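You operate a simulated robot arm through the tools that you are given. There is no shell and no other tool.

The job below is to be done with a simulated two-armed robot. You get a single attempt, and the scene is never put back.

JOB
Thread two discs on the green peg with the red spacer between them and the purple float on top.
Fine: take the discs from the red peg, the float from the bench.

Only the result counts: the job must be done as asked and must still hold three seconds after the hand-in. Knocking over, shifting, dropping, spilling or breaking anything else fails it.

ROBOT AND FRAMES
Two 7-joint arms with fingered hands on one trunk that stands fixed in place. Base frame: the origin is at the foot of the trunk, x ahead of it, y to its left, z up. Units: mm, degrees, N and s.
The left shoulder is at [103, 184, 1077], the right one opposite. With the tool pointing down near the work surface each hand reaches from about 100 to 880 mm from the base axis, measured 20 degrees to its own side. Payload 4 kg a hand.
Tool frame (each hand has its own): the origin (TCP) lies between the finger pads and is the grasp point; the fingertips stand 26 mm ahead of it; z points along the fingers, y is the line along which they close. The gripper opens to 132 mm; its body begins 73 mm behind the TCP. The gripper is a hand of 3 fingers: y runs from the thumb to the fingers, the wrist lies at [0, 0, -224] in the tool frame, and closing takes about 1.5 s.
Orientation is told as [roll, pitch, yaw] about the base's x, y, z axes, in that order, counted from this pose: with the fingers straight down and closing along the base's y, the tool's x points along the base's -x, its y along +y and its z along -z.

CONTROLS
- The arms move only by the tool move_arm. It takes "left_commands", "right_commands" or both (then of equal length, played together; a hand with none holds still); each is a list of rows, each a list of 7 numbers: the opening, from 0 (shut) to 1 (fully open), then the shift along the base's x, y, z in cm, then the turn, a rotation vector about the base's x, y, z in degrees. In form: [[grip, x, y, z, wx, wy, wz], ...]. A call has 1 to 20 rows; each row is the pose to reach, as a shift and turn from the pose commanded when the call began. A row lasts 0.2 s, in which the tool goes at most 50 mm and 8.6 degrees; a call with a longer step from one row to the next is refused whole, and so is a gripper value outside its range. A pose out of reach is approached as far as the arm can. The call stops where the force on the tool passes 40 N (or 10 N more than at its start, if that is more) or the arm is blocked; 0.2 s more then pass. The fingers move at their own pace (about 72 mm/s each) and stop on an object; they squeeze with about 32 N. The grip force told is the motor's: it shows also when the fingers shut on nothing. Time passes only in rows, and 0.2 s behind the last, so rows that repeat a pose let the fingers close. The reply holds the time, the measured pose of the TCP, the force on the tool along the base axes, the opening and the grip force, in the units named above and with some noise, with the torque about the TCP (base axes, N m) and any sound that the robot's microphone picked up, and new pictures: "pictures" is both (left out), scene, wrist or none (wrist: the cameras of the hands that moved).
- Cameras (640 x 400 px; columns grow to the right, rows downward): "scene" is now at [246.1, -29.8, 1340.7]; the picture's right is [-0.34, -0.94, 0.10], its down [-0.20, -0.03, -0.98] and it looks along [0.92, -0.35, -0.18] (base axes); focal length 214 px, centre (320, 200). "left" rides on the left gripper at [-62, 3, -92] in its tool frame; the picture's right is [-0.05, -1.00, 0.00], its down [0.83, -0.04, -0.56] and it looks along [0.55, -0.03, 0.83] (tool axes); focal length 230 px, centre (320, 200). "right" rides on the right gripper at [62, 3, -92] in its tool frame; the picture's right is [-0.05, 1.00, 0.00], its down [-0.83, -0.04, -0.56] and it looks along [-0.55, -0.03, 0.83] (tool axes); focal length 230 px, centre (320, 200).
- raise_lower(by): moves the trunk up (or, below 0, down) by that many mm; the arms and the scene camera ride with it, the base frame stays. It gives what a move gives, with no picture.
- set_grasp(shape, hand): the hand has 3 fingers and takes this shape, open, in about a second: jaw (thumb against the fingers, like two jaws); tri (thumb and two fingers); tip (a fingertip pinch); poke (one finger out to press); point (the index stretched); flat (the hand flat); cup (the hand cupped); fist (a fist). The gripper value then closes the fingers along that shape, each until it touches; the sizes above hold for jaw. It gives what a move gives, with no picture.
- turn_head(pan, tilt): turns the head with the scene camera to pan (to the left, within 86 degrees either way) and tilt (down, from -29 to 69), counted from straight ahead of the robot (the tilt from the chest, where the trunk bows). It gives what a move gives, and a new picture of the scene camera.
- pixel_to_xyz(camera, pixels): for up to 12 pixels [column, row] of the newest picture of that camera ("zoom" is the newest enlarged one), the place [x, y, z] in the base frame of the surface seen there, good to about 3 mm. It takes no simulated time.
- inspect(camera, box): a new picture of the part [left, top, right, bottom] of that camera's present view, enlarged. It takes no simulated time.
- sign_off(): hands the job in; it is judged then, once.

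Leave the grippers open and the arms clear of the work at the hand-in unless told otherwise.

The tools are called after "Request:" as name(argument=value, ...) on one line, values as JSON. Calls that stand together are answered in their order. move_arm: Moves the arms, as the interface text tells. Its arguments: {"type":"object","properties":{"left_commands":{"type":"array"},"right_commands":{"type":"array"},"pictures":{"type":"string","enum":["both","scene","wrist","none"]}},"required":[]} The other tools are called the same way: raise_lower (by) moves the trunk up or down; set_grasp (shape, hand) gives the hand a shape; turn_head (pan, tilt) turns the head that bears the scene camera; pixel_to_xyz (camera, pixels) gives the place of the surface under pixels of a picture; inspect (camera, box) takes an enlarged picture of a part of a camera's view; sign_off () hands the job in.

At the start:

```text
time_s: 0.0
left_eef_pos: [413.0, 13.9, 1328.3]
left_tool_rot: [0.0, 0.0, 0.0]
left_force: [-0.2, -0.3, -0.3]
left_wrist_torque: [-0.03, -0.02, 0.01]
left_gripper_width: 131.7
left_grip_force: 0.0
left_shape: jaw
right_eef_pos: [410.9, -488.9, 1306.2]
right_tool_rot: [0.0, 0.0, -0.1]
right_force: [-0.3, 0.0, 0.2]
right_wrist_torque: [-0.01, -0.02, 0.04]
right_gripper_width: 131.9
right_grip_force: 0.0
right_shape: jaw
trunk travel left (down, up): [-127.0, 335.0]
head pan, tilt (commanded): [-20.4, -5.2]
```

scene: 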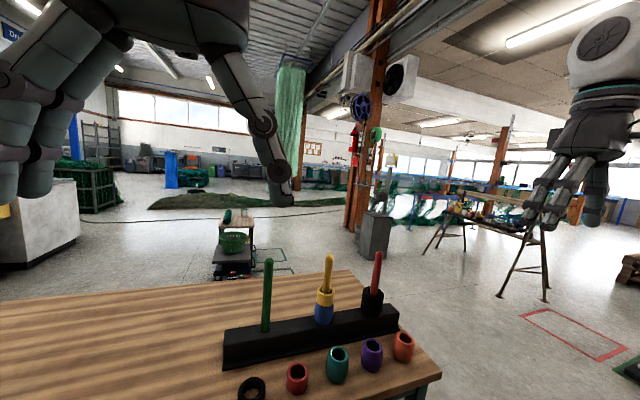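
right: 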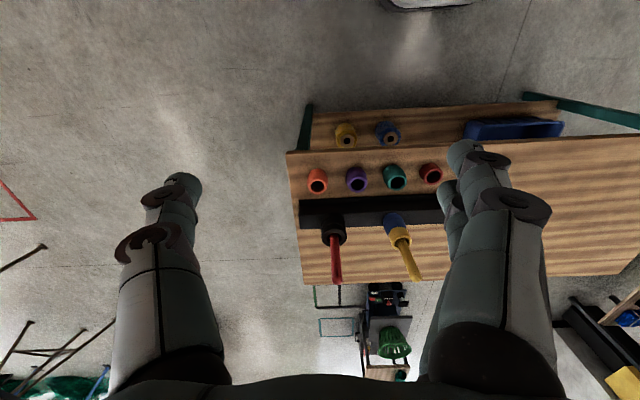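
left: 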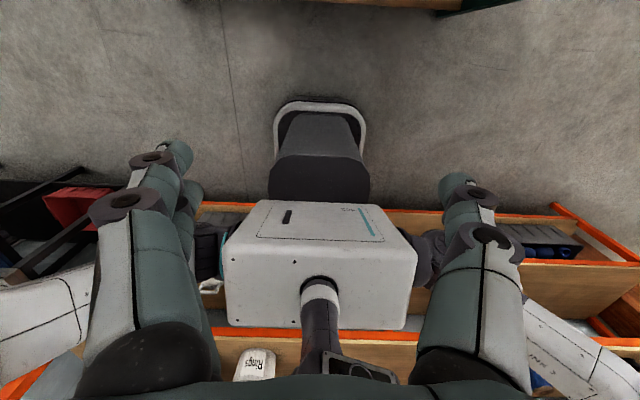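

I see a bench with a black rack holding three pegs: green at about (268,295), yellow at (325,290) and red at (376,280). Floats and a black disc lie in front of it. I'll tilt the head down for a better view.

Request:
turn_head(pan=-20, tilt=35)

```text
time_s: 1.1
left_eef_pos: [413.5, 14.5, 1329.0]
left_tool_rot: [0.0, 0.0, 0.0]
left_force: [1.1, 0.2, -0.7]
left_wrist_torque: [0.0, 0.02, -0.03]
left_gripper_width: 132.1
left_grip_force: 0.1
left_shape: jaw
right_eef_pos: [411.1, -489.0, 1304.6]
right_tool_rot: [0.0, 0.0, -0.1]
right_force: [-0.1, -0.3, 0.3]
right_wrist_torque: [-0.01, -0.01, 0.0]
right_gripper_width: 132.0
right_grip_force: 0.1
right_shape: jaw
trunk travel left (down, up): [-127.0, 335.0]
head pan, tilt (commanded): [-20.0, 35.0]
```

scene: 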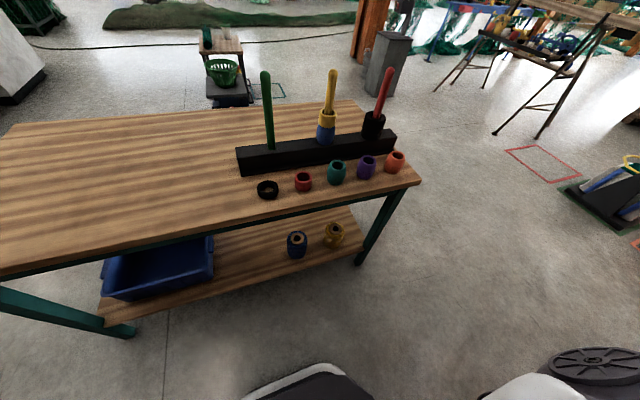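

The bench is fully in view. Next I'll enlarge the rack and the loose parts in front of it.

Request:
inspect(camera="scene", box=[220, 60, 430, 210])

Request:
inspect(camera="right", box=[280, 100, 480, 290])

```text
2.67 times, centred on (325, 135) of scene
```

zoom: 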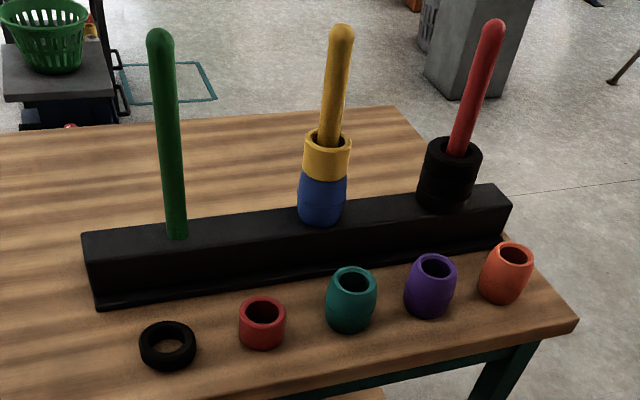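

```text
2.11 times, centred on (380, 195) of right
```

zoom: 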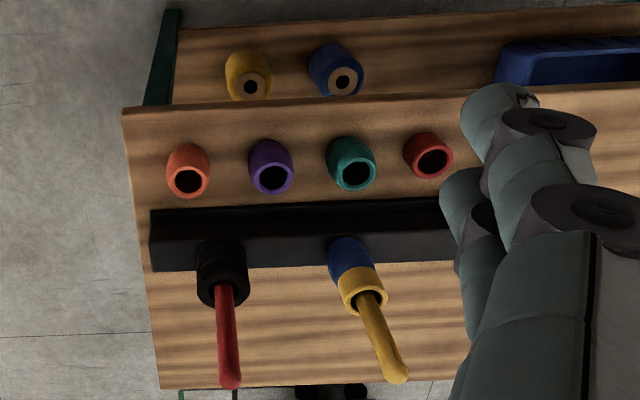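

Black discs are stacked on the red peg and one lies loose. The red spacer is at zoom (262,323) and the purple float at (430,285). I'll zoom in on the red peg to count the discs.

Request:
inspect(camera="scene", box=[345, 60, 425, 180])

Request:
pixel_to_xyz(camera="scene", pixels=[[266, 75], [269, 110], [270, 147], [333, 73], [328, 113], [388, 72], [380, 100], [303, 173], [303, 188], [367, 158], [267, 183], [372, 125]])

```text
3.33 times, centred on (385, 120) of scene
```

zoom: 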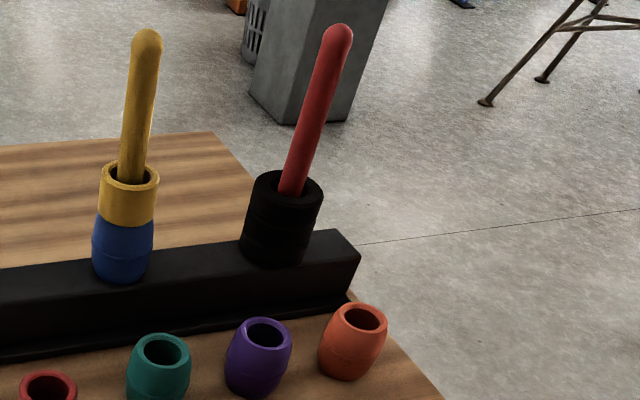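

```text
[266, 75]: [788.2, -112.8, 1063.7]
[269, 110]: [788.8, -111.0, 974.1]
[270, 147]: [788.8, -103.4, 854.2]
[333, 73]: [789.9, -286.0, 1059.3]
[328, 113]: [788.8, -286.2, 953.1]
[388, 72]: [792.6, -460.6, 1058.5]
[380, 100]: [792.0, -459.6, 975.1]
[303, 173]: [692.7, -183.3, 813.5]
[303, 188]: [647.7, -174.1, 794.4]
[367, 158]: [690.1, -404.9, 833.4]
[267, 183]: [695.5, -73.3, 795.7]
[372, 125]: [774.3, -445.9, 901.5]
```

The red peg holds a stack of black discs, probably two, at zoom (280,220). The stock sits low on tall pegs, so I'll have to grip from the side. I'll measure the parts with pixel lookups, then look closer.

Request:
inspect(camera="scene", box=[355, 95, 405, 150])

Request:
pixel_to_xyz(camera="zoom", pixels=[[220, 120], [220, 200], [220, 260], [220, 300], [270, 140], [170, 140]])

```text
7.27 times, centred on (380, 122) of scene
```

zoom: 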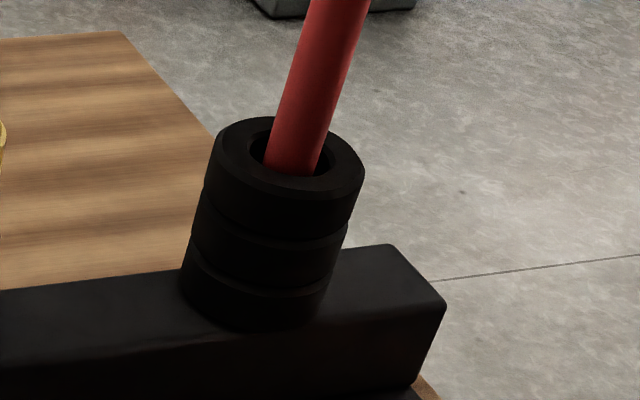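

```text
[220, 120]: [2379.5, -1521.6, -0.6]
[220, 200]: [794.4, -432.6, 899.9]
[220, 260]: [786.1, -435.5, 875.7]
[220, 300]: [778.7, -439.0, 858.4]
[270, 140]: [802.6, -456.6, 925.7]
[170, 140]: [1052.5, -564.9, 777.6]
```

There are three discs on the red peg: seams show at zoom rows ~235 and ~285. I'll get their exact heights and diameters from this enlarged picture.

Request:
pixel_to_xyz(camera="zoom", pixels=[[278, 188], [275, 205], [270, 240], [265, 245], [258, 286], [255, 292], [250, 325], [245, 345], [212, 160], [360, 175], [285, 120], [325, 155]])

Request:
inspect(camera="scene", box=[250, 140, 420, 210])

```text
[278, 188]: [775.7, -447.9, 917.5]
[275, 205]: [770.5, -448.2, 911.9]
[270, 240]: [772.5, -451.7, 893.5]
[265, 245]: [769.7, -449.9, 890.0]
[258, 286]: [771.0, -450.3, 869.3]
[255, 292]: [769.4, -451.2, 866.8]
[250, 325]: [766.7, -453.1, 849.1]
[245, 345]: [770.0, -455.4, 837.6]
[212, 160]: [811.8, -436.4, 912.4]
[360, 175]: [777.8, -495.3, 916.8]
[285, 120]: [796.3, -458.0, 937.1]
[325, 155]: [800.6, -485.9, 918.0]
```

```text
3.76 times, centred on (335, 175) of scene
```

zoom: 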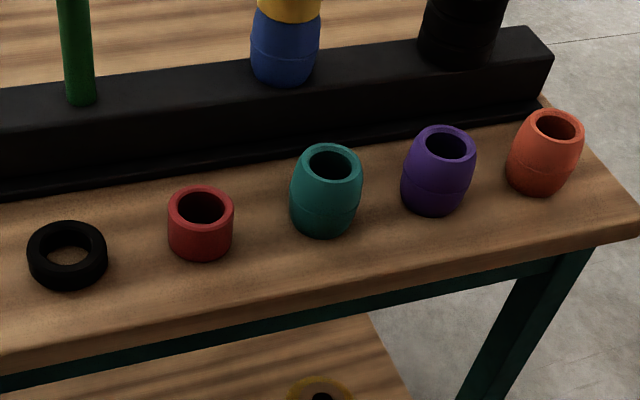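

Now I'll measure the loose spacer, purple float, loose disc, bench and rack.

Request:
pixel_to_xyz(camera="zoom", pixels=[[201, 190], [202, 221], [200, 258], [170, 208], [232, 208], [443, 128], [437, 163], [405, 150], [475, 150], [430, 212], [265, 250], [80, 105]])

Request:
pixel_to_xyz(camera="scene", pixels=[[240, 155], [237, 149], [390, 130], [396, 135], [396, 152], [240, 174], [266, 72], [333, 70], [389, 68]])

```text
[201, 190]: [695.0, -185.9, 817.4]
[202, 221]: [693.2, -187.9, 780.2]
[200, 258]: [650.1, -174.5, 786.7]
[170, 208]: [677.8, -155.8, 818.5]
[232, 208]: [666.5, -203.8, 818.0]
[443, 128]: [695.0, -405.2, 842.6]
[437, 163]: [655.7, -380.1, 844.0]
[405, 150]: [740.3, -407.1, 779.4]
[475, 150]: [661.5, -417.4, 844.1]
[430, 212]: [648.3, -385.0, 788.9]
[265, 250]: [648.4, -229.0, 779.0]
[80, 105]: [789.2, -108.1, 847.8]
```

```text
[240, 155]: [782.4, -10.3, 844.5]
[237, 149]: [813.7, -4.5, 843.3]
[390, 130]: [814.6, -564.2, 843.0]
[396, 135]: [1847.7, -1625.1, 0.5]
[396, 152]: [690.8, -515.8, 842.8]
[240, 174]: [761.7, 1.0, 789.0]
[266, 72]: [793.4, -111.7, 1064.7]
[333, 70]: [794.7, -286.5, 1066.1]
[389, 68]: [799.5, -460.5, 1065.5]
```

Bench top is z≈779, rack top ≈847 and peg tops ≈1067. The spacer is about 39 tall near (672,-180), and the purple float is about 65 tall near (675,-398). Next I need to know how the hand's fingers are laid out, so I'll turn the head to the right hand while it is in jaw shape.

Request:
turn_head(pan=-70, tilt=5)

```text
time_s: 2.2
left_eef_pos: [413.5, 14.4, 1327.6]
left_tool_rot: [0.0, 0.0, 0.0]
left_force: [-0.6, 0.5, 0.4]
left_wrist_torque: [-0.05, -0.01, 0.02]
left_gripper_width: 131.7
left_grip_force: 0.0
left_shape: jaw
right_eef_pos: [410.5, -490.4, 1305.7]
right_tool_rot: [0.0, -0.1, -0.1]
right_force: [0.0, -0.3, -0.1]
right_wrist_torque: [-0.01, -0.01, 0.01]
right_gripper_width: 131.9
right_grip_force: 0.2
right_shape: jaw
trunk travel left (down, up): [-127.0, 335.0]
head pan, tilt (commanded): [-70.0, 5.0]
```

scene: 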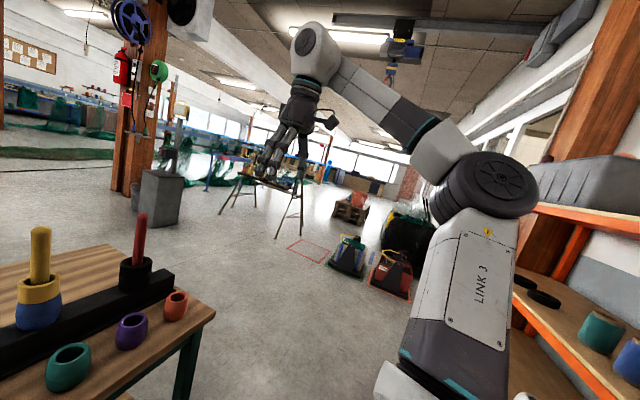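

The right hand is visible at about (290,140). I'll enlarge it in jaw shape.

Request:
inspect(camera="scene", box=[230, 70, 360, 200])

Request:
inspect(camera="right", box=[0, 0, 640, 400])

```text
3.08 times, centred on (295, 135) of scene
```

zoom: 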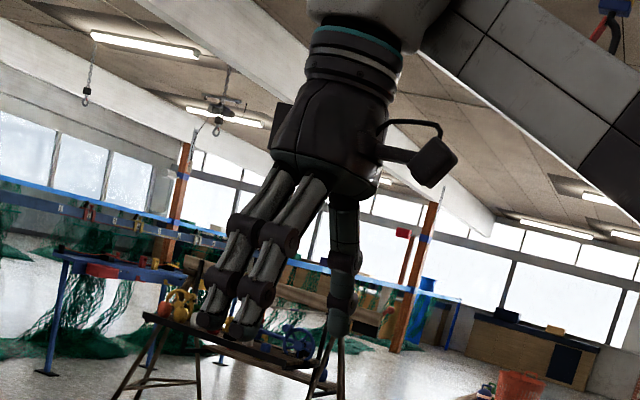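

```text
1.00 times, centred on (320, 200) of right (not enlarged: the box is as wide or as high as the picture)
```

zoom: 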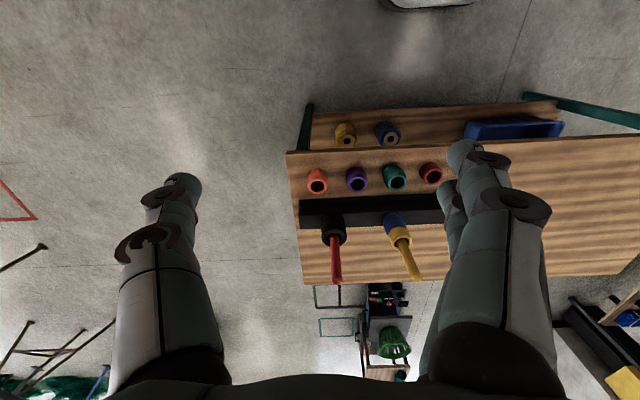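

In jaw shape two parallel fingers face a thumb, so in a sideways grip the two fingers would sit one above the other. I'll try the "tip" shape on the right hand and look at it.

Request:
set_grasp(shape="tip", hand="right")

Request:
inspect(camera="scene", box=[230, 70, 360, 200])

Request:
inspect(camera="right", box=[0, 0, 640, 400])

```text
time_s: 3.1
left_eef_pos: [413.4, 13.8, 1328.8]
left_tool_rot: [0.0, -0.1, 0.0]
left_force: [0.0, 0.5, 0.9]
left_wrist_torque: [-0.02, 0.02, -0.02]
left_gripper_width: 131.8
left_grip_force: 0.1
left_shape: jaw
right_eef_pos: [411.0, -489.2, 1305.7]
right_tool_rot: [0.0, 0.0, -0.1]
right_force: [0.1, 0.3, 0.1]
right_wrist_torque: [0.0, -0.01, 0.0]
right_gripper_width: 131.9
right_grip_force: 0.1
right_shape: tip
trunk travel left (down, up): [-127.0, 335.0]
head pan, tilt (commanded): [-70.0, 5.0]
```

```text
3.08 times, centred on (295, 135) of scene
```

zoom: 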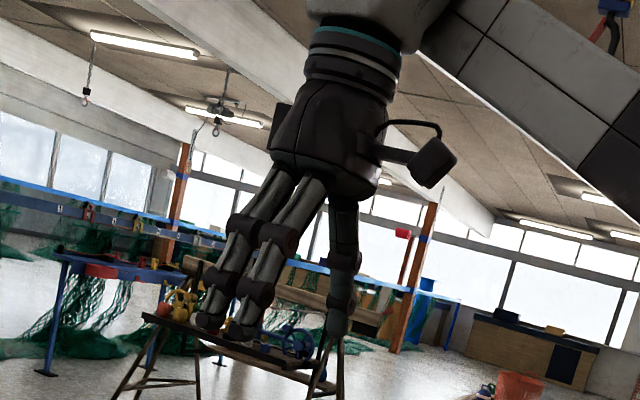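

```text
1.00 times, centred on (320, 200) of right (not enlarged: the box is as wide or as high as the picture)
```

zoom: 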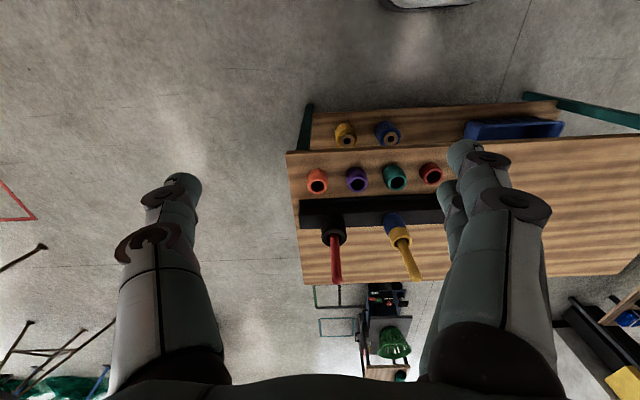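

Open, the tip shape looks the same as jaw. I'll close it partway in free air to see how the fingers travel.

Request:
move_arm(right_commands=[[0.4, 0, 0, 0, 0, 0, 0], [0.4, 0, 0, 0, 0, 0, 0], [0.4, 0, 0, 0, 0, 0, 0], [0.4, 0, 0, 0, 0, 0, 0], [0.4, 0, 0, 0, 0, 0, 0]], pictures="wrist")

Request:
inspect(camera="scene", box=[230, 70, 360, 200])

```text
time_s: 4.3
left_eef_pos: [413.8, 14.2, 1327.8]
left_tool_rot: [0.0, 0.0, -0.1]
left_force: [0.0, 1.2, 0.2]
left_wrist_torque: [-0.02, -0.02, -0.01]
left_gripper_width: 131.8
left_grip_force: 0.1
left_shape: jaw
right_eef_pos: [410.7, -489.0, 1306.6]
right_tool_rot: [0.0, 0.0, -0.1]
right_force: [-0.5, -0.6, 0.4]
right_wrist_torque: [-0.02, 0.02, 0.02]
right_gripper_width: 53.3
right_grip_force: 0.1
right_shape: tip
trunk travel left (down, up): [-127.0, 335.0]
head pan, tilt (commanded): [-70.0, 5.0]
```

right: 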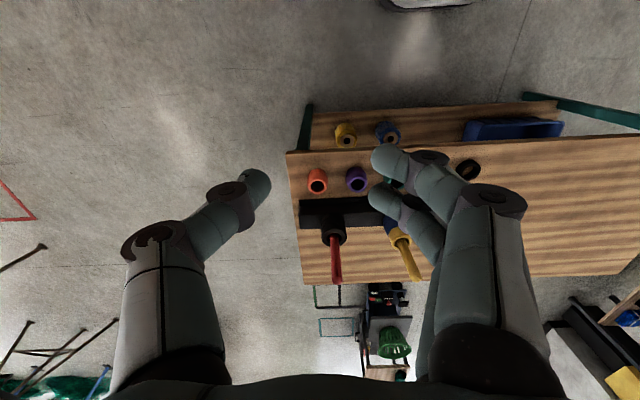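

```text
3.08 times, centred on (295, 135) of scene
```

zoom: 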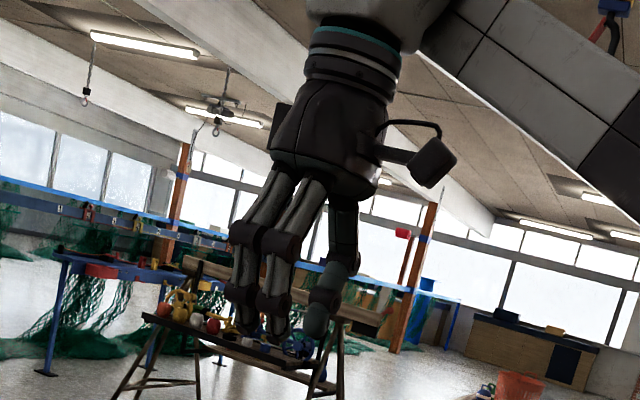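

In tip shape the last joints curl inward, but both fingers still close. I'll measure the finger and thumb positions from the wrist picture: fingertips near (388,162) and (383,196), thumb tip near (258,185).

Request:
pixel_to_xyz(camera="right", pixels=[[388, 162], [383, 196], [258, 185], [440, 185], [435, 235], [500, 260], [155, 280], [200, 235], [376, 160], [372, 195]])

```text
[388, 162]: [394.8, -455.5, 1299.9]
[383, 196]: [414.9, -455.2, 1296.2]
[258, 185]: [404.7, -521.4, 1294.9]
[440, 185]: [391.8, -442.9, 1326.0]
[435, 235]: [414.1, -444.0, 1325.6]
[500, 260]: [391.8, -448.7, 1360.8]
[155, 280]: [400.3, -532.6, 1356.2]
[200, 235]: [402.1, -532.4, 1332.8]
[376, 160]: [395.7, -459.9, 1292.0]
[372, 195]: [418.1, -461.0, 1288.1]
```

The two fingers are only about 22 mm apart (x≈395 and 415), with the thumb centred between them. If I tilt the hand 35–40° back from vertical, the tall peg can pass in front of the palm while the tips grip one 23 mm disc. For comparison I'll look at the jaw shape at a similar opening.

Request:
set_grasp(shape="jaw", hand="right")

Request:
move_arm(right_commands=[[0.5, 0, 0, 0, 0, 0, 0], [0.5, 0, 0, 0, 0, 0, 0], [0.5, 0, 0, 0, 0, 0, 0], [0.5, 0, 0, 0, 0, 0, 0], [0.5, 0, 0, 0, 0, 0, 0]], pictures="wrist")

Request:
inspect(camera="scene", box=[230, 70, 360, 200])

```text
time_s: 5.2
left_eef_pos: [413.6, 13.7, 1327.9]
left_tool_rot: [0.0, 0.0, -0.1]
left_force: [0.1, 0.0, 0.2]
left_wrist_torque: [0.01, -0.01, -0.01]
left_gripper_width: 132.0
left_grip_force: 0.1
left_shape: jaw
right_eef_pos: [410.4, -489.9, 1305.2]
right_tool_rot: [0.0, -0.1, -0.1]
right_force: [-0.2, 0.5, -0.5]
right_wrist_torque: [0.01, 0.02, 0.0]
right_gripper_width: 132.1
right_grip_force: 0.1
right_shape: jaw
trunk travel left (down, up): [-127.0, 335.0]
head pan, tilt (commanded): [-70.0, 5.0]
```

```text
time_s: 6.5
left_eef_pos: [412.9, 14.9, 1329.2]
left_tool_rot: [0.0, 0.1, 0.0]
left_force: [-0.6, 0.2, -0.1]
left_wrist_torque: [-0.02, 0.01, 0.03]
left_gripper_width: 132.0
left_grip_force: 0.0
left_shape: jaw
right_eef_pos: [411.6, -488.4, 1307.0]
right_tool_rot: [0.1, 0.0, -0.2]
right_force: [0.5, 0.3, 0.9]
right_wrist_torque: [-0.01, 0.02, -0.03]
right_gripper_width: 66.8
right_grip_force: 0.0
right_shape: jaw
trunk travel left (down, up): [-127.0, 335.0]
head pan, tilt (commanded): [-70.0, 5.0]
```

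right: 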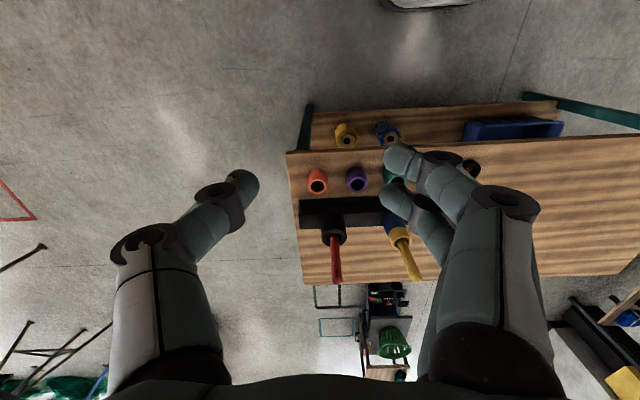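

```text
3.08 times, centred on (295, 135) of scene
```

zoom: 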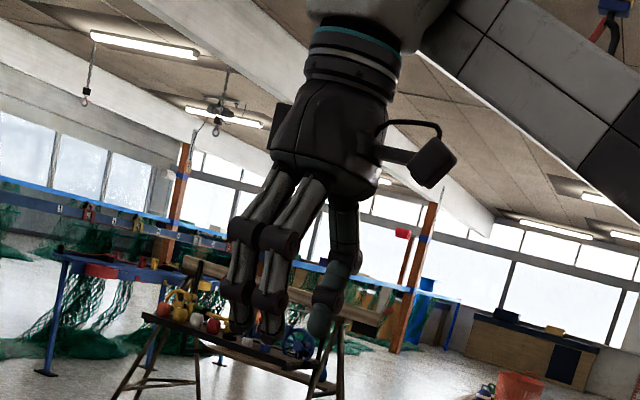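

Jaw also curls the fingertips inward. I'll measure where the tips sit at this 67 mm opening.

Request:
pixel_to_xyz(camera="right", pixels=[[398, 160], [392, 193], [247, 185], [386, 155], [382, 190], [405, 175], [400, 208], [257, 182], [420, 150], [235, 190], [210, 195]])

```text
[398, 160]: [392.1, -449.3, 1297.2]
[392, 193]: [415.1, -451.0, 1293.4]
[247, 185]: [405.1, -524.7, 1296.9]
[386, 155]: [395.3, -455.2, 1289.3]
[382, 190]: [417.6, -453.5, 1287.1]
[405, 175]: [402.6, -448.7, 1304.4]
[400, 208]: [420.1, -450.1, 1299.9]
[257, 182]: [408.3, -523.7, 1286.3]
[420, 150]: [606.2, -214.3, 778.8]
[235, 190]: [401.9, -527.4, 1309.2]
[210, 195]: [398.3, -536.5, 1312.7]
```

At 67 mm the pads touch about 17–20 mm ahead of the TCP, right at the tips, so jaw suits gripping one disc. I'll turn the head back to the bench. Then I'll open the right hand, tilt it 40° (fingers forward and down) and bring it to a spot in front of and above the red peg.

Request:
turn_head(pan=-25, tilt=25)

Request:
move_arm(right_commands=[[1, 0, 0, 0, 0, -8, 0], [1, 2, 0, -2, 0, -16, 0], [1, 5, 0.5, -4, 0, -24, 0], [1, 8, 1, -7, 0, -32, 0], [1, 11, 1.5, -10, 0, -40, 0], [1, 14, 2, -13, 0, -40, 0], [1, 17, 2.6, -16, 0, -40, 0], [1, 19, 2.6, -18, 0, -40, 0], [1, 19, 2.6, -18, 0, -40, 0]], pictures="both")

```text
time_s: 7.6
left_eef_pos: [414.3, 13.1, 1327.1]
left_tool_rot: [0.0, 0.0, 0.0]
left_force: [-0.4, -0.9, 0.3]
left_wrist_torque: [0.0, -0.03, 0.01]
left_gripper_width: 132.0
left_grip_force: 0.0
left_shape: jaw
right_eef_pos: [410.2, -489.8, 1305.8]
right_tool_rot: [0.0, 0.0, -0.1]
right_force: [-1.2, 0.8, 0.9]
right_wrist_torque: [0.02, -0.02, 0.02]
right_gripper_width: 66.8
right_grip_force: 0.1
right_shape: jaw
trunk travel left (down, up): [-127.0, 335.0]
head pan, tilt (commanded): [-25.0, 25.0]
```

scene: 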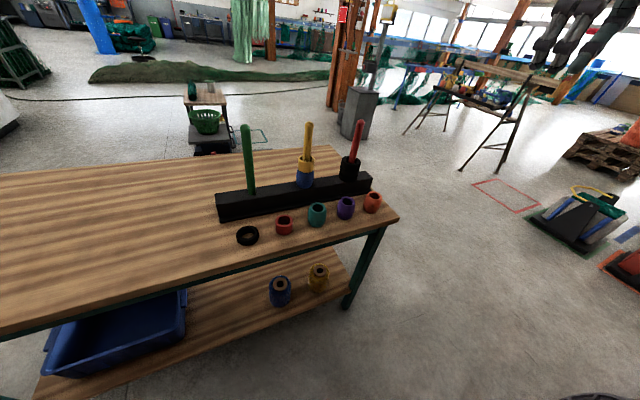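

```text
time_s: 9.6
left_eef_pos: [412.7, 14.5, 1328.7]
left_tool_rot: [0.0, 0.0, 0.1]
left_force: [0.5, -0.3, 0.8]
left_wrist_torque: [0.03, -0.05, 0.01]
left_gripper_width: 131.9
left_grip_force: 0.1
left_shape: jaw
right_eef_pos: [601.0, -463.5, 1125.5]
right_tool_rot: [0.1, -40.2, -0.1]
right_force: [-0.6, 0.7, 0.7]
right_wrist_torque: [-0.01, 0.0, -0.01]
right_gripper_width: 131.6
right_grip_force: 0.0
right_shape: jaw
trunk travel left (down, up): [-127.0, 335.0]
head pan, tilt (commanded): [-25.0, 25.0]
```

scene: 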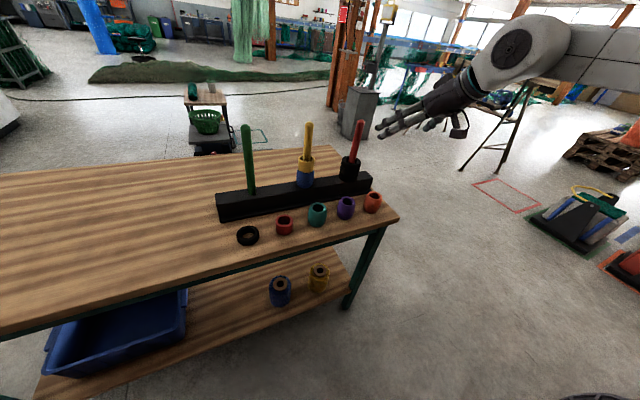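
right: 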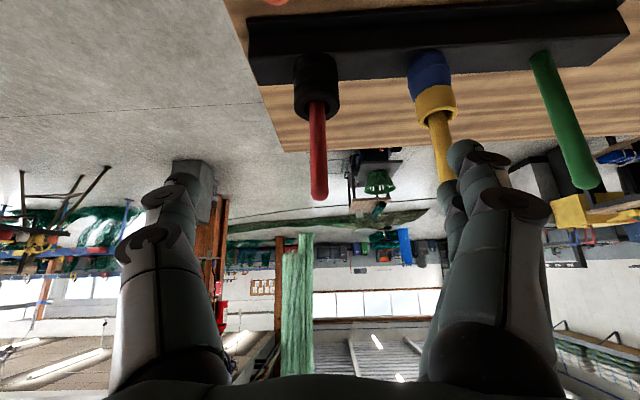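

The tilt worked and the red peg appears at column ~318 in the upside-down wrist view, well centred between thumb and fingers. I'll measure the peg and the stack from this camera.

Request:
pixel_to_xyz(camera="right", pixels=[[318, 110], [319, 150], [320, 190], [311, 150], [326, 150], [317, 85], [317, 65], [297, 80], [337, 80], [575, 160], [560, 110], [440, 140]])

Request:
inspect(camera="right", box=[260, 40, 370, 210])

```text
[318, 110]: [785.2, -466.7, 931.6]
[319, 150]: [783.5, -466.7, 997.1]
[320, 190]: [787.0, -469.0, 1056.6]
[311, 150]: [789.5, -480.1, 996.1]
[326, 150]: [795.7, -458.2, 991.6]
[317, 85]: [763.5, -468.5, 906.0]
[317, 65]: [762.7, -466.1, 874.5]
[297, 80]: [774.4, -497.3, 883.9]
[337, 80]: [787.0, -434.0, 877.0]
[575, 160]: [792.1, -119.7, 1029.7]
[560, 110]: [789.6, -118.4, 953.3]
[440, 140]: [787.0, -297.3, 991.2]
```

```text
2.35 times, centred on (315, 125) of right
```

zoom: 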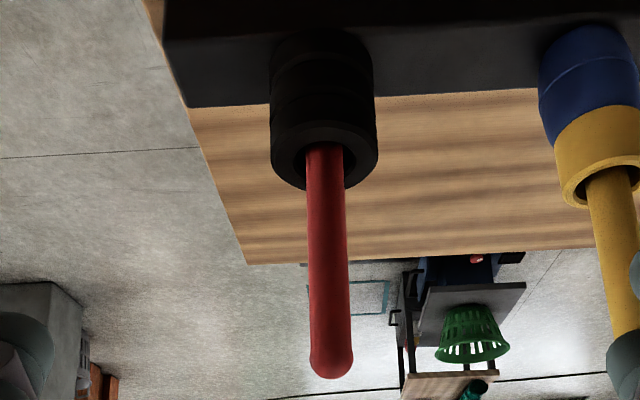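

The peg is about 22 mm in diameter with its centre near (798,-467.5). By the same reasoning green is near (799,-112) and yellow near (799,-290). The discs are about 68 wide and the stack tops out near z 917. I'll move to a pre-grasp point 100 mm back along the tool axis.

Request:
move_arm(right_commands=[[1, 2.5, -0.1, -2.6, 0, 0, 0], [1, 5, -0.2, -5.2, 0, 0, 0], [1, 7.5, -0.3, -7.8, 0, 0, 0], [1, 10, -0.4, -10.4, 0, 0, 0], [1, 12.2, -0.4, -12.8, 0, 0, 0], [1, 12.2, -0.4, -12.8, 0, 0, 0]], pictures="both")

```text
time_s: 11.0
left_eef_pos: [412.3, 15.0, 1327.9]
left_tool_rot: [-0.1, -0.1, 0.1]
left_force: [0.7, -0.1, -0.1]
left_wrist_torque: [0.02, 0.02, 0.0]
left_gripper_width: 132.0
left_grip_force: 0.0
left_shape: jaw
right_eef_pos: [723.4, -468.8, 998.0]
right_tool_rot: [0.1, -40.1, -0.1]
right_force: [0.2, -1.0, 0.2]
right_wrist_torque: [-0.01, 0.02, 0.04]
right_gripper_width: 132.0
right_grip_force: 0.0
right_shape: jaw
trunk travel left (down, up): [-127.0, 335.0]
head pan, tilt (commanded): [-25.0, 25.0]
```

scene: 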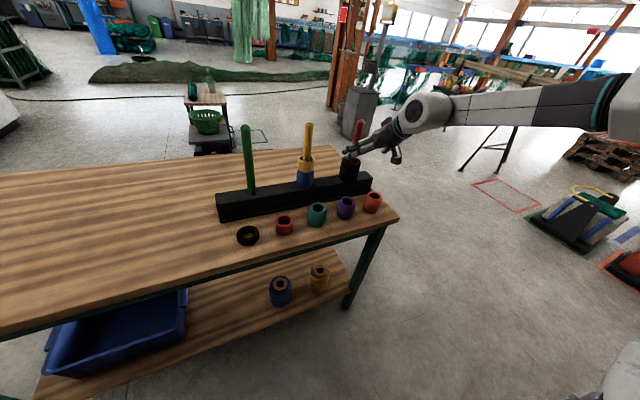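
right: 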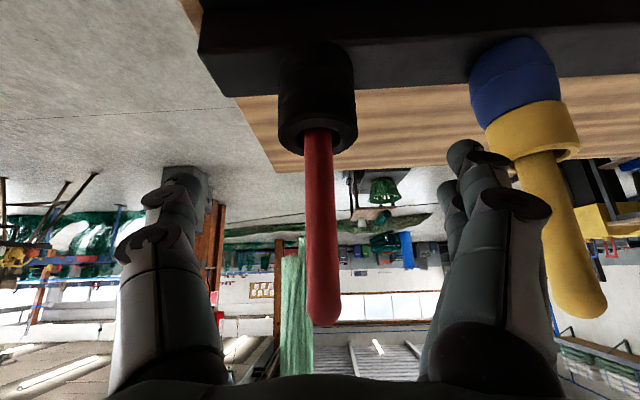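

The peg sits centred at column ~320 between the thumb and fingers. I'll enlarge the stack and measure the seams before going in.

Request:
inspect(camera="right", box=[260, 30, 380, 170])

Request:
pixel_to_xyz(camera="right", pixels=[[318, 120], [318, 110], [317, 95], [317, 80], [316, 65], [316, 50], [316, 43], [282, 100], [352, 100], [310, 180], [330, 180], [320, 200]])

```text
2.86 times, centred on (320, 100) of right
```

zoom: 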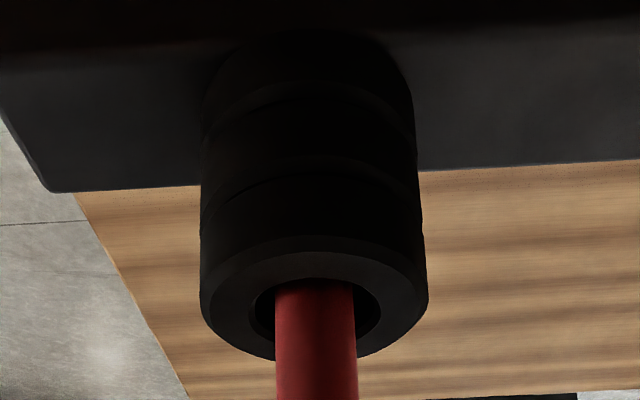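

```text
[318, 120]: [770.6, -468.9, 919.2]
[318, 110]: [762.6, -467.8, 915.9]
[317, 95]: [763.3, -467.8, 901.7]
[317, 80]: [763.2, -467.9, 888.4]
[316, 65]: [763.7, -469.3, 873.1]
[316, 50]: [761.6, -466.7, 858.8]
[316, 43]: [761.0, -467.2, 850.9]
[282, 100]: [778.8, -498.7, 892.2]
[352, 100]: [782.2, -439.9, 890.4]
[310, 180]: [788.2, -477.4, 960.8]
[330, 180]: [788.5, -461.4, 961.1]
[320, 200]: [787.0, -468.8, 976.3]
```

Seams lie near z 895 and 871, so each disc is about 24 tall, the radius is about 35, and the top disc's centre is near z 907. I'll advance along the tool axis to TCP (787,-467.5,921.5) with the hand open.

Request:
move_arm(right_commands=[[1, 1.6, 0, -1.92, 0, 0, 0], [1, 3.2, 0, -3.84, 0, 0, 0], [1, 4.8, 0, -5.75, 0, 0, 0], [1, 6.4, 0, -7.65, 0, 0, 0], [1, 6.4, 0, -7.65, 0, 0, 0]], pictures="both")

```text
time_s: 12.2
left_eef_pos: [412.4, 13.4, 1329.7]
left_tool_rot: [0.0, 0.0, 0.1]
left_force: [-0.5, -0.1, 0.2]
left_wrist_torque: [-0.02, 0.03, 0.01]
left_gripper_width: 131.7
left_grip_force: 0.1
left_shape: jaw
right_eef_pos: [786.5, -467.7, 922.5]
right_tool_rot: [0.2, -40.2, -0.1]
right_force: [0.6, -0.1, 1.0]
right_wrist_torque: [-0.01, 0.01, 0.01]
right_gripper_width: 131.9
right_grip_force: 0.0
right_shape: jaw
trunk travel left (down, up): [-127.0, 335.0]
head pan, tilt (commanded): [-25.0, 25.0]
```

scene: 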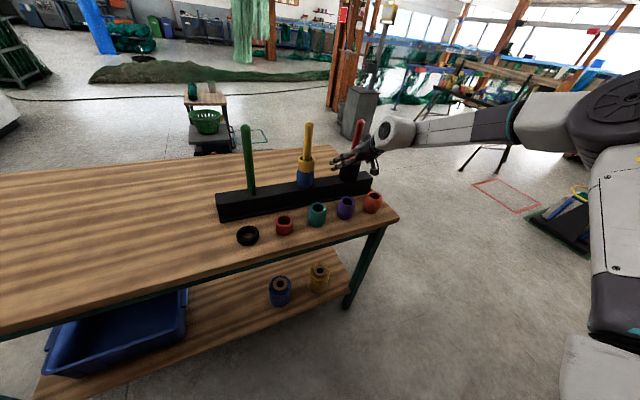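
right: 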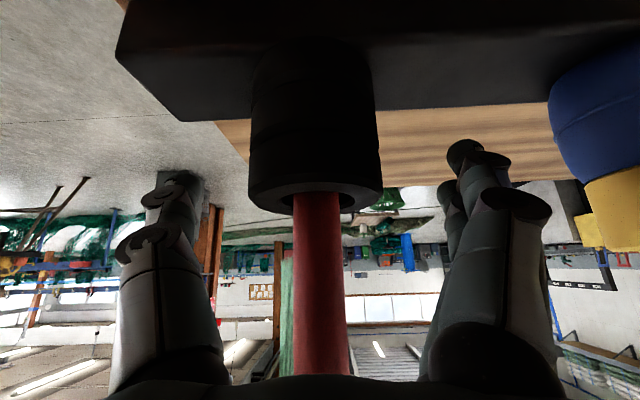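

The fingers straddle the stack and the peg rises clear in front of the palm. I'll close partway to about 79 mm and check the tip heights against the top disc.

Request:
move_arm(right_commands=[[0.6, 0, 0, 0, 0, 0, 0], [0.6, 0, 0, 0, 0, 0, 0], [0.6, 0, 0, 0, 0, 0, 0], [0.6, 0, 0, 0, 0, 0, 0]], pictures="wrist")

Request:
inspect(camera="scene", box=[310, 110, 410, 200])

Request:
inspect(camera="right", box=[200, 80, 440, 230])

```text
time_s: 13.2
left_eef_pos: [414.0, 13.9, 1328.3]
left_tool_rot: [0.0, 0.1, -0.1]
left_force: [0.4, 0.3, 0.0]
left_wrist_torque: [0.0, -0.02, -0.01]
left_gripper_width: 131.9
left_grip_force: 0.0
left_shape: jaw
right_eef_pos: [786.6, -467.4, 921.0]
right_tool_rot: [0.1, -40.0, -0.2]
right_force: [0.8, 0.0, -0.1]
right_wrist_torque: [0.02, 0.02, -0.01]
right_gripper_width: 79.5
right_grip_force: 0.0
right_shape: jaw
trunk travel left (down, up): [-127.0, 335.0]
head pan, tilt (commanded): [-25.0, 25.0]
```

right: 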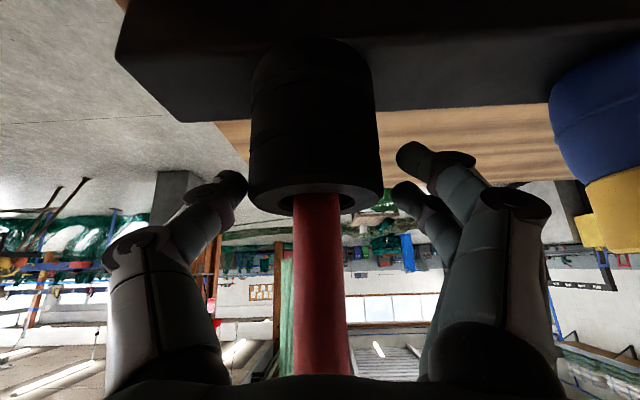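

```text
4.44 times, centred on (360, 155) of scene
```

zoom: 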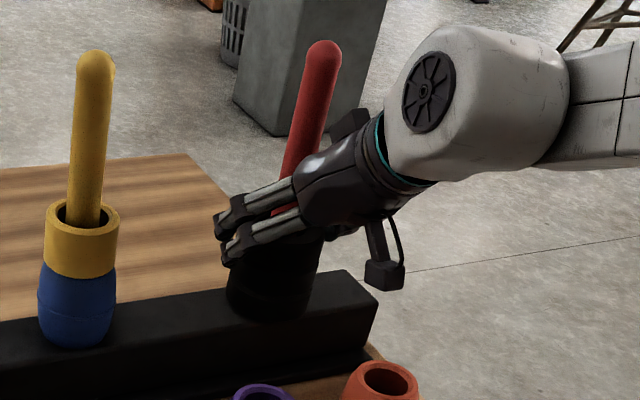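

```text
2.67 times, centred on (320, 155) of right
```

zoom: 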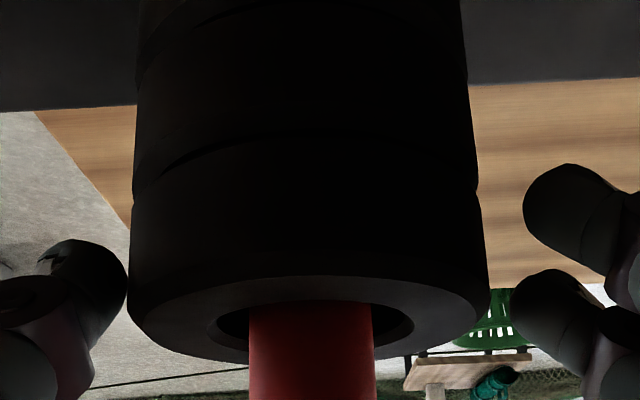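

In the enlarged view the lower finger tip at (545,205) is near the seam, the upper finger at (530,310) is near the top edge, and the thumb at (110,280) is mid-disc. I'll measure these heights.

Request:
pixel_to_xyz(camera="zoom", pixels=[[535, 195], [535, 220], [560, 180], [525, 305], [530, 330], [545, 280], [110, 270], [115, 300], [75, 250], [470, 200], [480, 270], [140, 200]])

```text
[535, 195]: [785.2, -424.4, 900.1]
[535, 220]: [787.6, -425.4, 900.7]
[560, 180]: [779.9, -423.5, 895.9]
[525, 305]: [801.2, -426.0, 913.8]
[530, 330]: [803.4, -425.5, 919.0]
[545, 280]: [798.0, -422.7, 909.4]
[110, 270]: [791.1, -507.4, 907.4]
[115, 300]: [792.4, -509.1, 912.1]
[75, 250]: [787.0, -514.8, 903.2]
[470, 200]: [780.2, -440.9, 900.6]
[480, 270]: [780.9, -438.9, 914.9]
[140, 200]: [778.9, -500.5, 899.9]
```

The tips sit at z≈900 (lower finger), 914 (upper finger) and 907 (thumb), centred on the top disc's 895–919 range. I'll close the grip.

Request:
move_arm(right_commands=[[0.45, 0, 0, 0, 0, 0, 0], [0.3, 0, 0, 0, 0, 0, 0], [0.3, 0, 0, 0, 0, 0, 0], [0.2, 0, 0, 0, 0, 0, 0], [0.2, 0, 0, 0, 0, 0, 0]], pictures="wrist")

Request:
inspect(camera="right", box=[200, 80, 440, 230])

```text
time_s: 14.4
left_eef_pos: [413.9, 12.8, 1328.3]
left_tool_rot: [-0.1, 0.0, 0.0]
left_force: [-0.1, -0.3, 1.1]
left_wrist_torque: [-0.01, -0.03, 0.0]
left_gripper_width: 132.0
left_grip_force: 0.0
left_shape: jaw
right_eef_pos: [786.7, -468.2, 921.3]
right_tool_rot: [0.2, -40.0, -0.2]
right_force: [0.1, 0.9, -0.3]
right_wrist_torque: [0.01, 0.03, 0.0]
right_gripper_width: 63.3
right_grip_force: 31.7
right_shape: jaw
trunk travel left (down, up): [-127.0, 335.0]
head pan, tilt (commanded): [-25.0, 25.0]
```

right: 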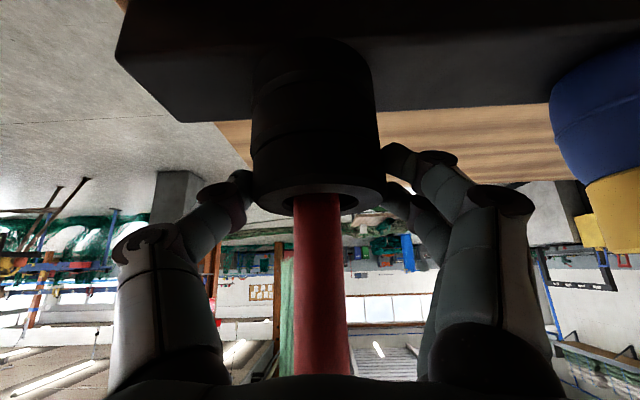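

```text
2.67 times, centred on (320, 155) of right
```

zoom: 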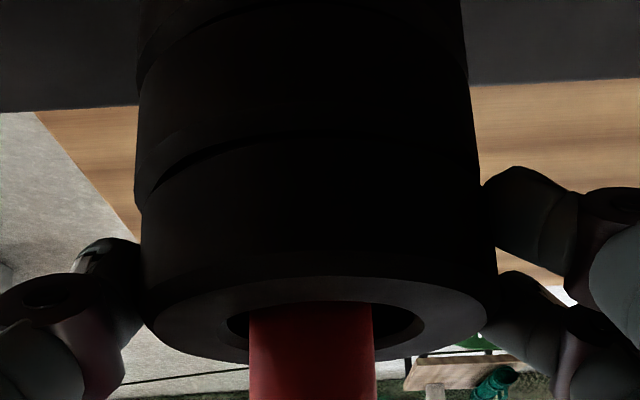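

The grip is firm (31.7 N) on the top disc, which shifted slightly toward the fingers. I'll lift 30 mm slowly and check that only this disc comes up and stays level.

Request:
move_arm(right_commands=[[0.2, 0, 0, 0.5, 0, 0, 0], [0.2, 0, 0, 1.0, 0, 0, 0], [0.2, 0, 0, 2.0, 0, 0, 0], [0.2, 0, 0, 3.0, 0, 0, 0]], pictures="wrist")

Request:
inspect(camera="scene", box=[310, 110, 410, 200])

Request:
inspect(camera="right", box=[200, 80, 440, 230])

```text
time_s: 15.4
left_eef_pos: [413.2, 15.0, 1328.3]
left_tool_rot: [0.0, 0.0, 0.1]
left_force: [0.3, 0.1, -0.6]
left_wrist_torque: [0.02, 0.0, -0.01]
left_gripper_width: 131.8
left_grip_force: 0.0
left_shape: jaw
right_eef_pos: [786.9, -467.5, 951.7]
right_tool_rot: [0.2, -40.1, -0.1]
right_force: [-0.3, -0.4, -1.0]
right_wrist_torque: [0.02, 0.01, 0.01]
right_gripper_width: 63.2
right_grip_force: 31.7
right_shape: jaw
trunk travel left (down, up): [-127.0, 335.0]
head pan, tilt (commanded): [-25.0, 25.0]
```

right: 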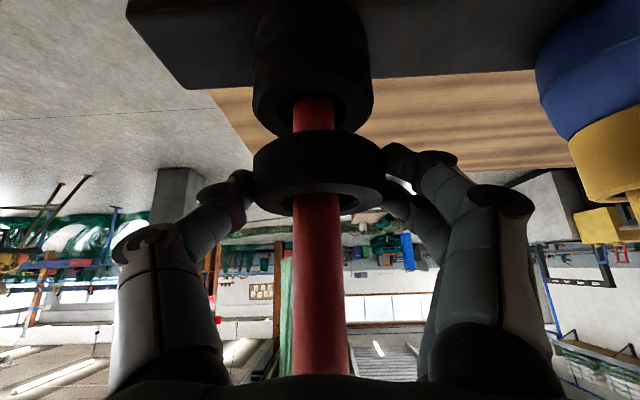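

```text
4.44 times, centred on (360, 155) of scene
```

zoom: 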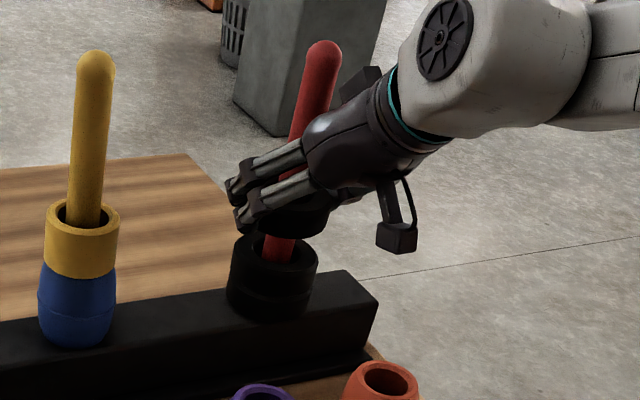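

```text
2.67 times, centred on (320, 155) of right
```

zoom: 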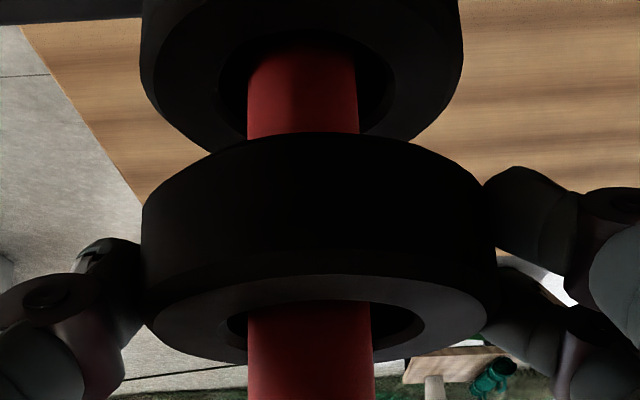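

Only the top disc came up, and it is level. I'll measure where the disc centre sits relative to the TCP so I can thread it on the green peg.

Request:
pixel_to_xyz(camera="zoom", pixels=[[318, 170], [318, 200], [318, 240], [318, 265], [318, 290], [318, 330], [160, 260], [480, 260], [160, 200], [475, 200], [230, 330], [420, 330]])

```text
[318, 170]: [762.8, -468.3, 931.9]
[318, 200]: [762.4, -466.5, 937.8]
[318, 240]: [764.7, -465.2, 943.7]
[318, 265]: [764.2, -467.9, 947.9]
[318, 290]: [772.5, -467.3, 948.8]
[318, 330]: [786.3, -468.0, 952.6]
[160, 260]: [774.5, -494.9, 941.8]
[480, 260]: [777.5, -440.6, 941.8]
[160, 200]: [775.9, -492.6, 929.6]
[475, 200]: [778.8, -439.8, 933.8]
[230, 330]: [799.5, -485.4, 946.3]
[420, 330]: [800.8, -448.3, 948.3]
```

The disc centre is at about TCP + (11, 2), and the 37 mm hole on a 22 mm peg gives about 7 mm play each way. I'll raise it straight up clear of the peg top.

Request:
move_arm(right_commands=[[0.2, 0, 0, 2, 0, 0, 0], [0.2, 0, 0, 5, 0, 0, 0], [0.2, 0, 0, 8, 0, 0, 0], [0.2, 0, 0, 11, 0, 0, 0], [0.2, 0, 0, 14, 0, 0, 0], [0.2, 0, 0, 16.5, 0, 0, 0], [0.2, 0, 0, 16.5, 0, 0, 0]], pictures="both")

```text
time_s: 17.0
left_eef_pos: [414.0, 14.2, 1327.5]
left_tool_rot: [-0.1, 0.0, -0.1]
left_force: [0.0, -0.3, -1.1]
left_wrist_torque: [0.0, -0.01, -0.02]
left_gripper_width: 131.9
left_grip_force: 0.1
left_shape: jaw
right_eef_pos: [787.8, -469.1, 1115.8]
right_tool_rot: [0.3, -40.0, -0.2]
right_force: [0.3, -0.4, -2.2]
right_wrist_torque: [0.0, 0.01, -0.02]
right_gripper_width: 63.2
right_grip_force: 32.4
right_shape: jaw
trunk travel left (down, up): [-127.0, 335.0]
head pan, tilt (commanded): [-25.0, 25.0]
```

scene: 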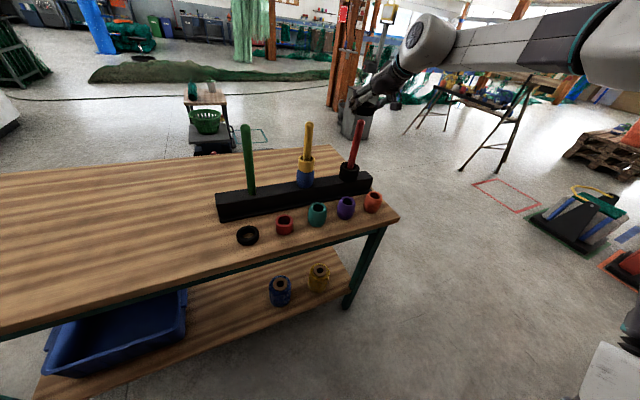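
right: 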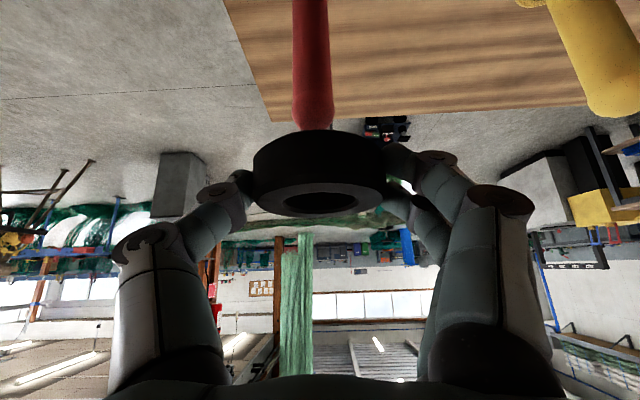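

The disc is clear of the red peg and held level. I'll carry it across (+y 354 mm), a little higher, to above the green peg.

Request:
move_arm(right_commands=[[0.2, 0, 2, 1, 0, 0, 0], [0.2, 0, 6, 1, 0, 0, 0], [0.2, 0, 10, 1, 0, 0, 0], [0.2, 0, 14, 1, 0, 0, 0], [0.2, 0, 18, 1, 0, 0, 0], [0.2, 0, 22, 1, 0, 0, 0], [0.2, 0, 26, 1, 0, 0, 0], [0.2, 0, 30, 1, 0, 0, 0], [0.2, 0, 33.5, 1, 0, 0, 0], [0.2, 0, 35.4, 1, 0, 0, 0], [0.2, 0, 35.4, 1, 0, 0, 0]], pictures="both")

```text
time_s: 19.4
left_eef_pos: [414.4, 14.0, 1328.6]
left_tool_rot: [0.0, 0.0, 0.0]
left_force: [-0.6, 0.2, 0.5]
left_wrist_torque: [-0.01, -0.01, 0.0]
left_gripper_width: 131.9
left_grip_force: 0.1
left_shape: jaw
right_eef_pos: [765.1, -147.3, 1105.4]
right_tool_rot: [0.2, -39.9, -0.3]
right_force: [-0.7, -0.1, -0.4]
right_wrist_torque: [-0.01, -0.02, 0.0]
right_gripper_width: 62.9
right_grip_force: 32.2
right_shape: jaw
right hand out of reach, approached as far as the arm can: row 8, 9, 10, 11
trunk travel left (down, up): [-127.0, 335.0]
head pan, tilt (commanded): [-25.0, 25.0]
```

scene: 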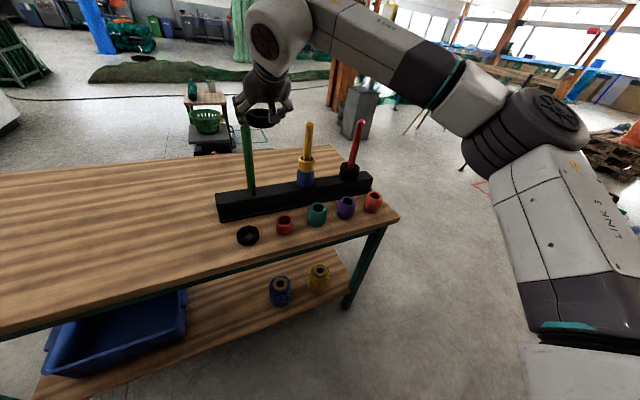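
right: 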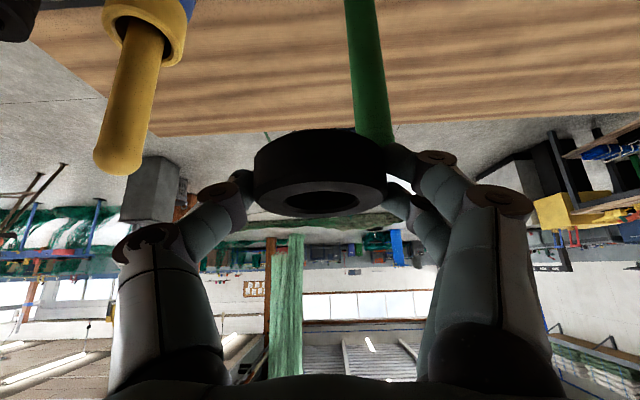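

The arm reports the pose above the green peg as out of reach at this orientation; it stopped at (765,-147,1105). The cause is probably a wrist joint limit, and yawing the hand to the left should ease it. First I'll back off a little in y and up to see where the commanded reference stands.

Request:
move_arm(right_commands=[[0.2, 0, -3, 1, 0, 0, 0], [0.2, 0, -6, 2, 0, 0, 0], [0.2, 0, -8, 2, 0, 0, 0], [0.2, 0, -8, 2, 0, 0, 0]], pictures="scene")

```text
time_s: 20.4
left_eef_pos: [414.4, 13.2, 1327.4]
left_tool_rot: [-0.1, 0.0, 0.0]
left_force: [0.8, -0.1, 0.9]
left_wrist_torque: [-0.01, 0.0, 0.04]
left_gripper_width: 132.0
left_grip_force: 0.1
left_shape: jaw
right_eef_pos: [764.3, -226.6, 1126.0]
right_tool_rot: [0.1, -40.0, -0.1]
right_force: [-0.9, -0.2, -1.0]
right_wrist_torque: [0.0, -0.01, 0.02]
right_gripper_width: 62.6
right_grip_force: 32.2
right_shape: jaw
trunk travel left (down, up): [-127.0, 335.0]
head pan, tilt (commanded): [-25.0, 25.0]
```

scene: 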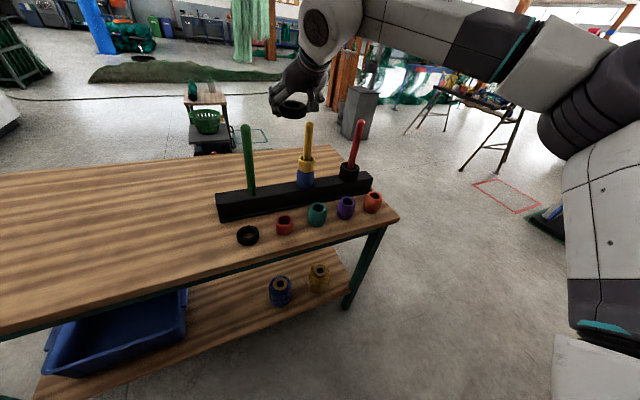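

The reference follows the actual pose, now (764.5,-227,1126). I'll yaw the hand +32° about the vertical, which keeps the disc level, so the fingers point forward-left, then check reach.

Request:
move_arm(right_commands=[[0.2, 0, 0, 0, 0, 0, 8], [0.2, 0, 0, 0, 0, 0, 16], [0.2, 0, 0, 0, 0, 0, 24], [0.2, 0, 0, 0, 0, 0, 32], [0.2, 0, 0, 0, 0, 0, 32]], pictures="none")

```text
time_s: 21.6
left_eef_pos: [414.3, 14.3, 1328.0]
left_tool_rot: [-0.1, 0.0, -0.1]
left_force: [-0.6, 0.4, 0.5]
left_wrist_torque: [-0.03, 0.01, -0.01]
left_gripper_width: 131.6
left_grip_force: 0.1
left_shape: jaw
right_eef_pos: [763.3, -227.5, 1126.9]
right_tool_rot: [0.1, -40.0, 31.9]
right_force: [-0.3, 0.5, -0.9]
right_wrist_torque: [0.05, -0.04, -0.01]
right_gripper_width: 62.6
right_grip_force: 32.5
right_shape: jaw
trunk travel left (down, up): [-127.0, 335.0]
head pan, tilt (commanded): [-25.0, 25.0]
```

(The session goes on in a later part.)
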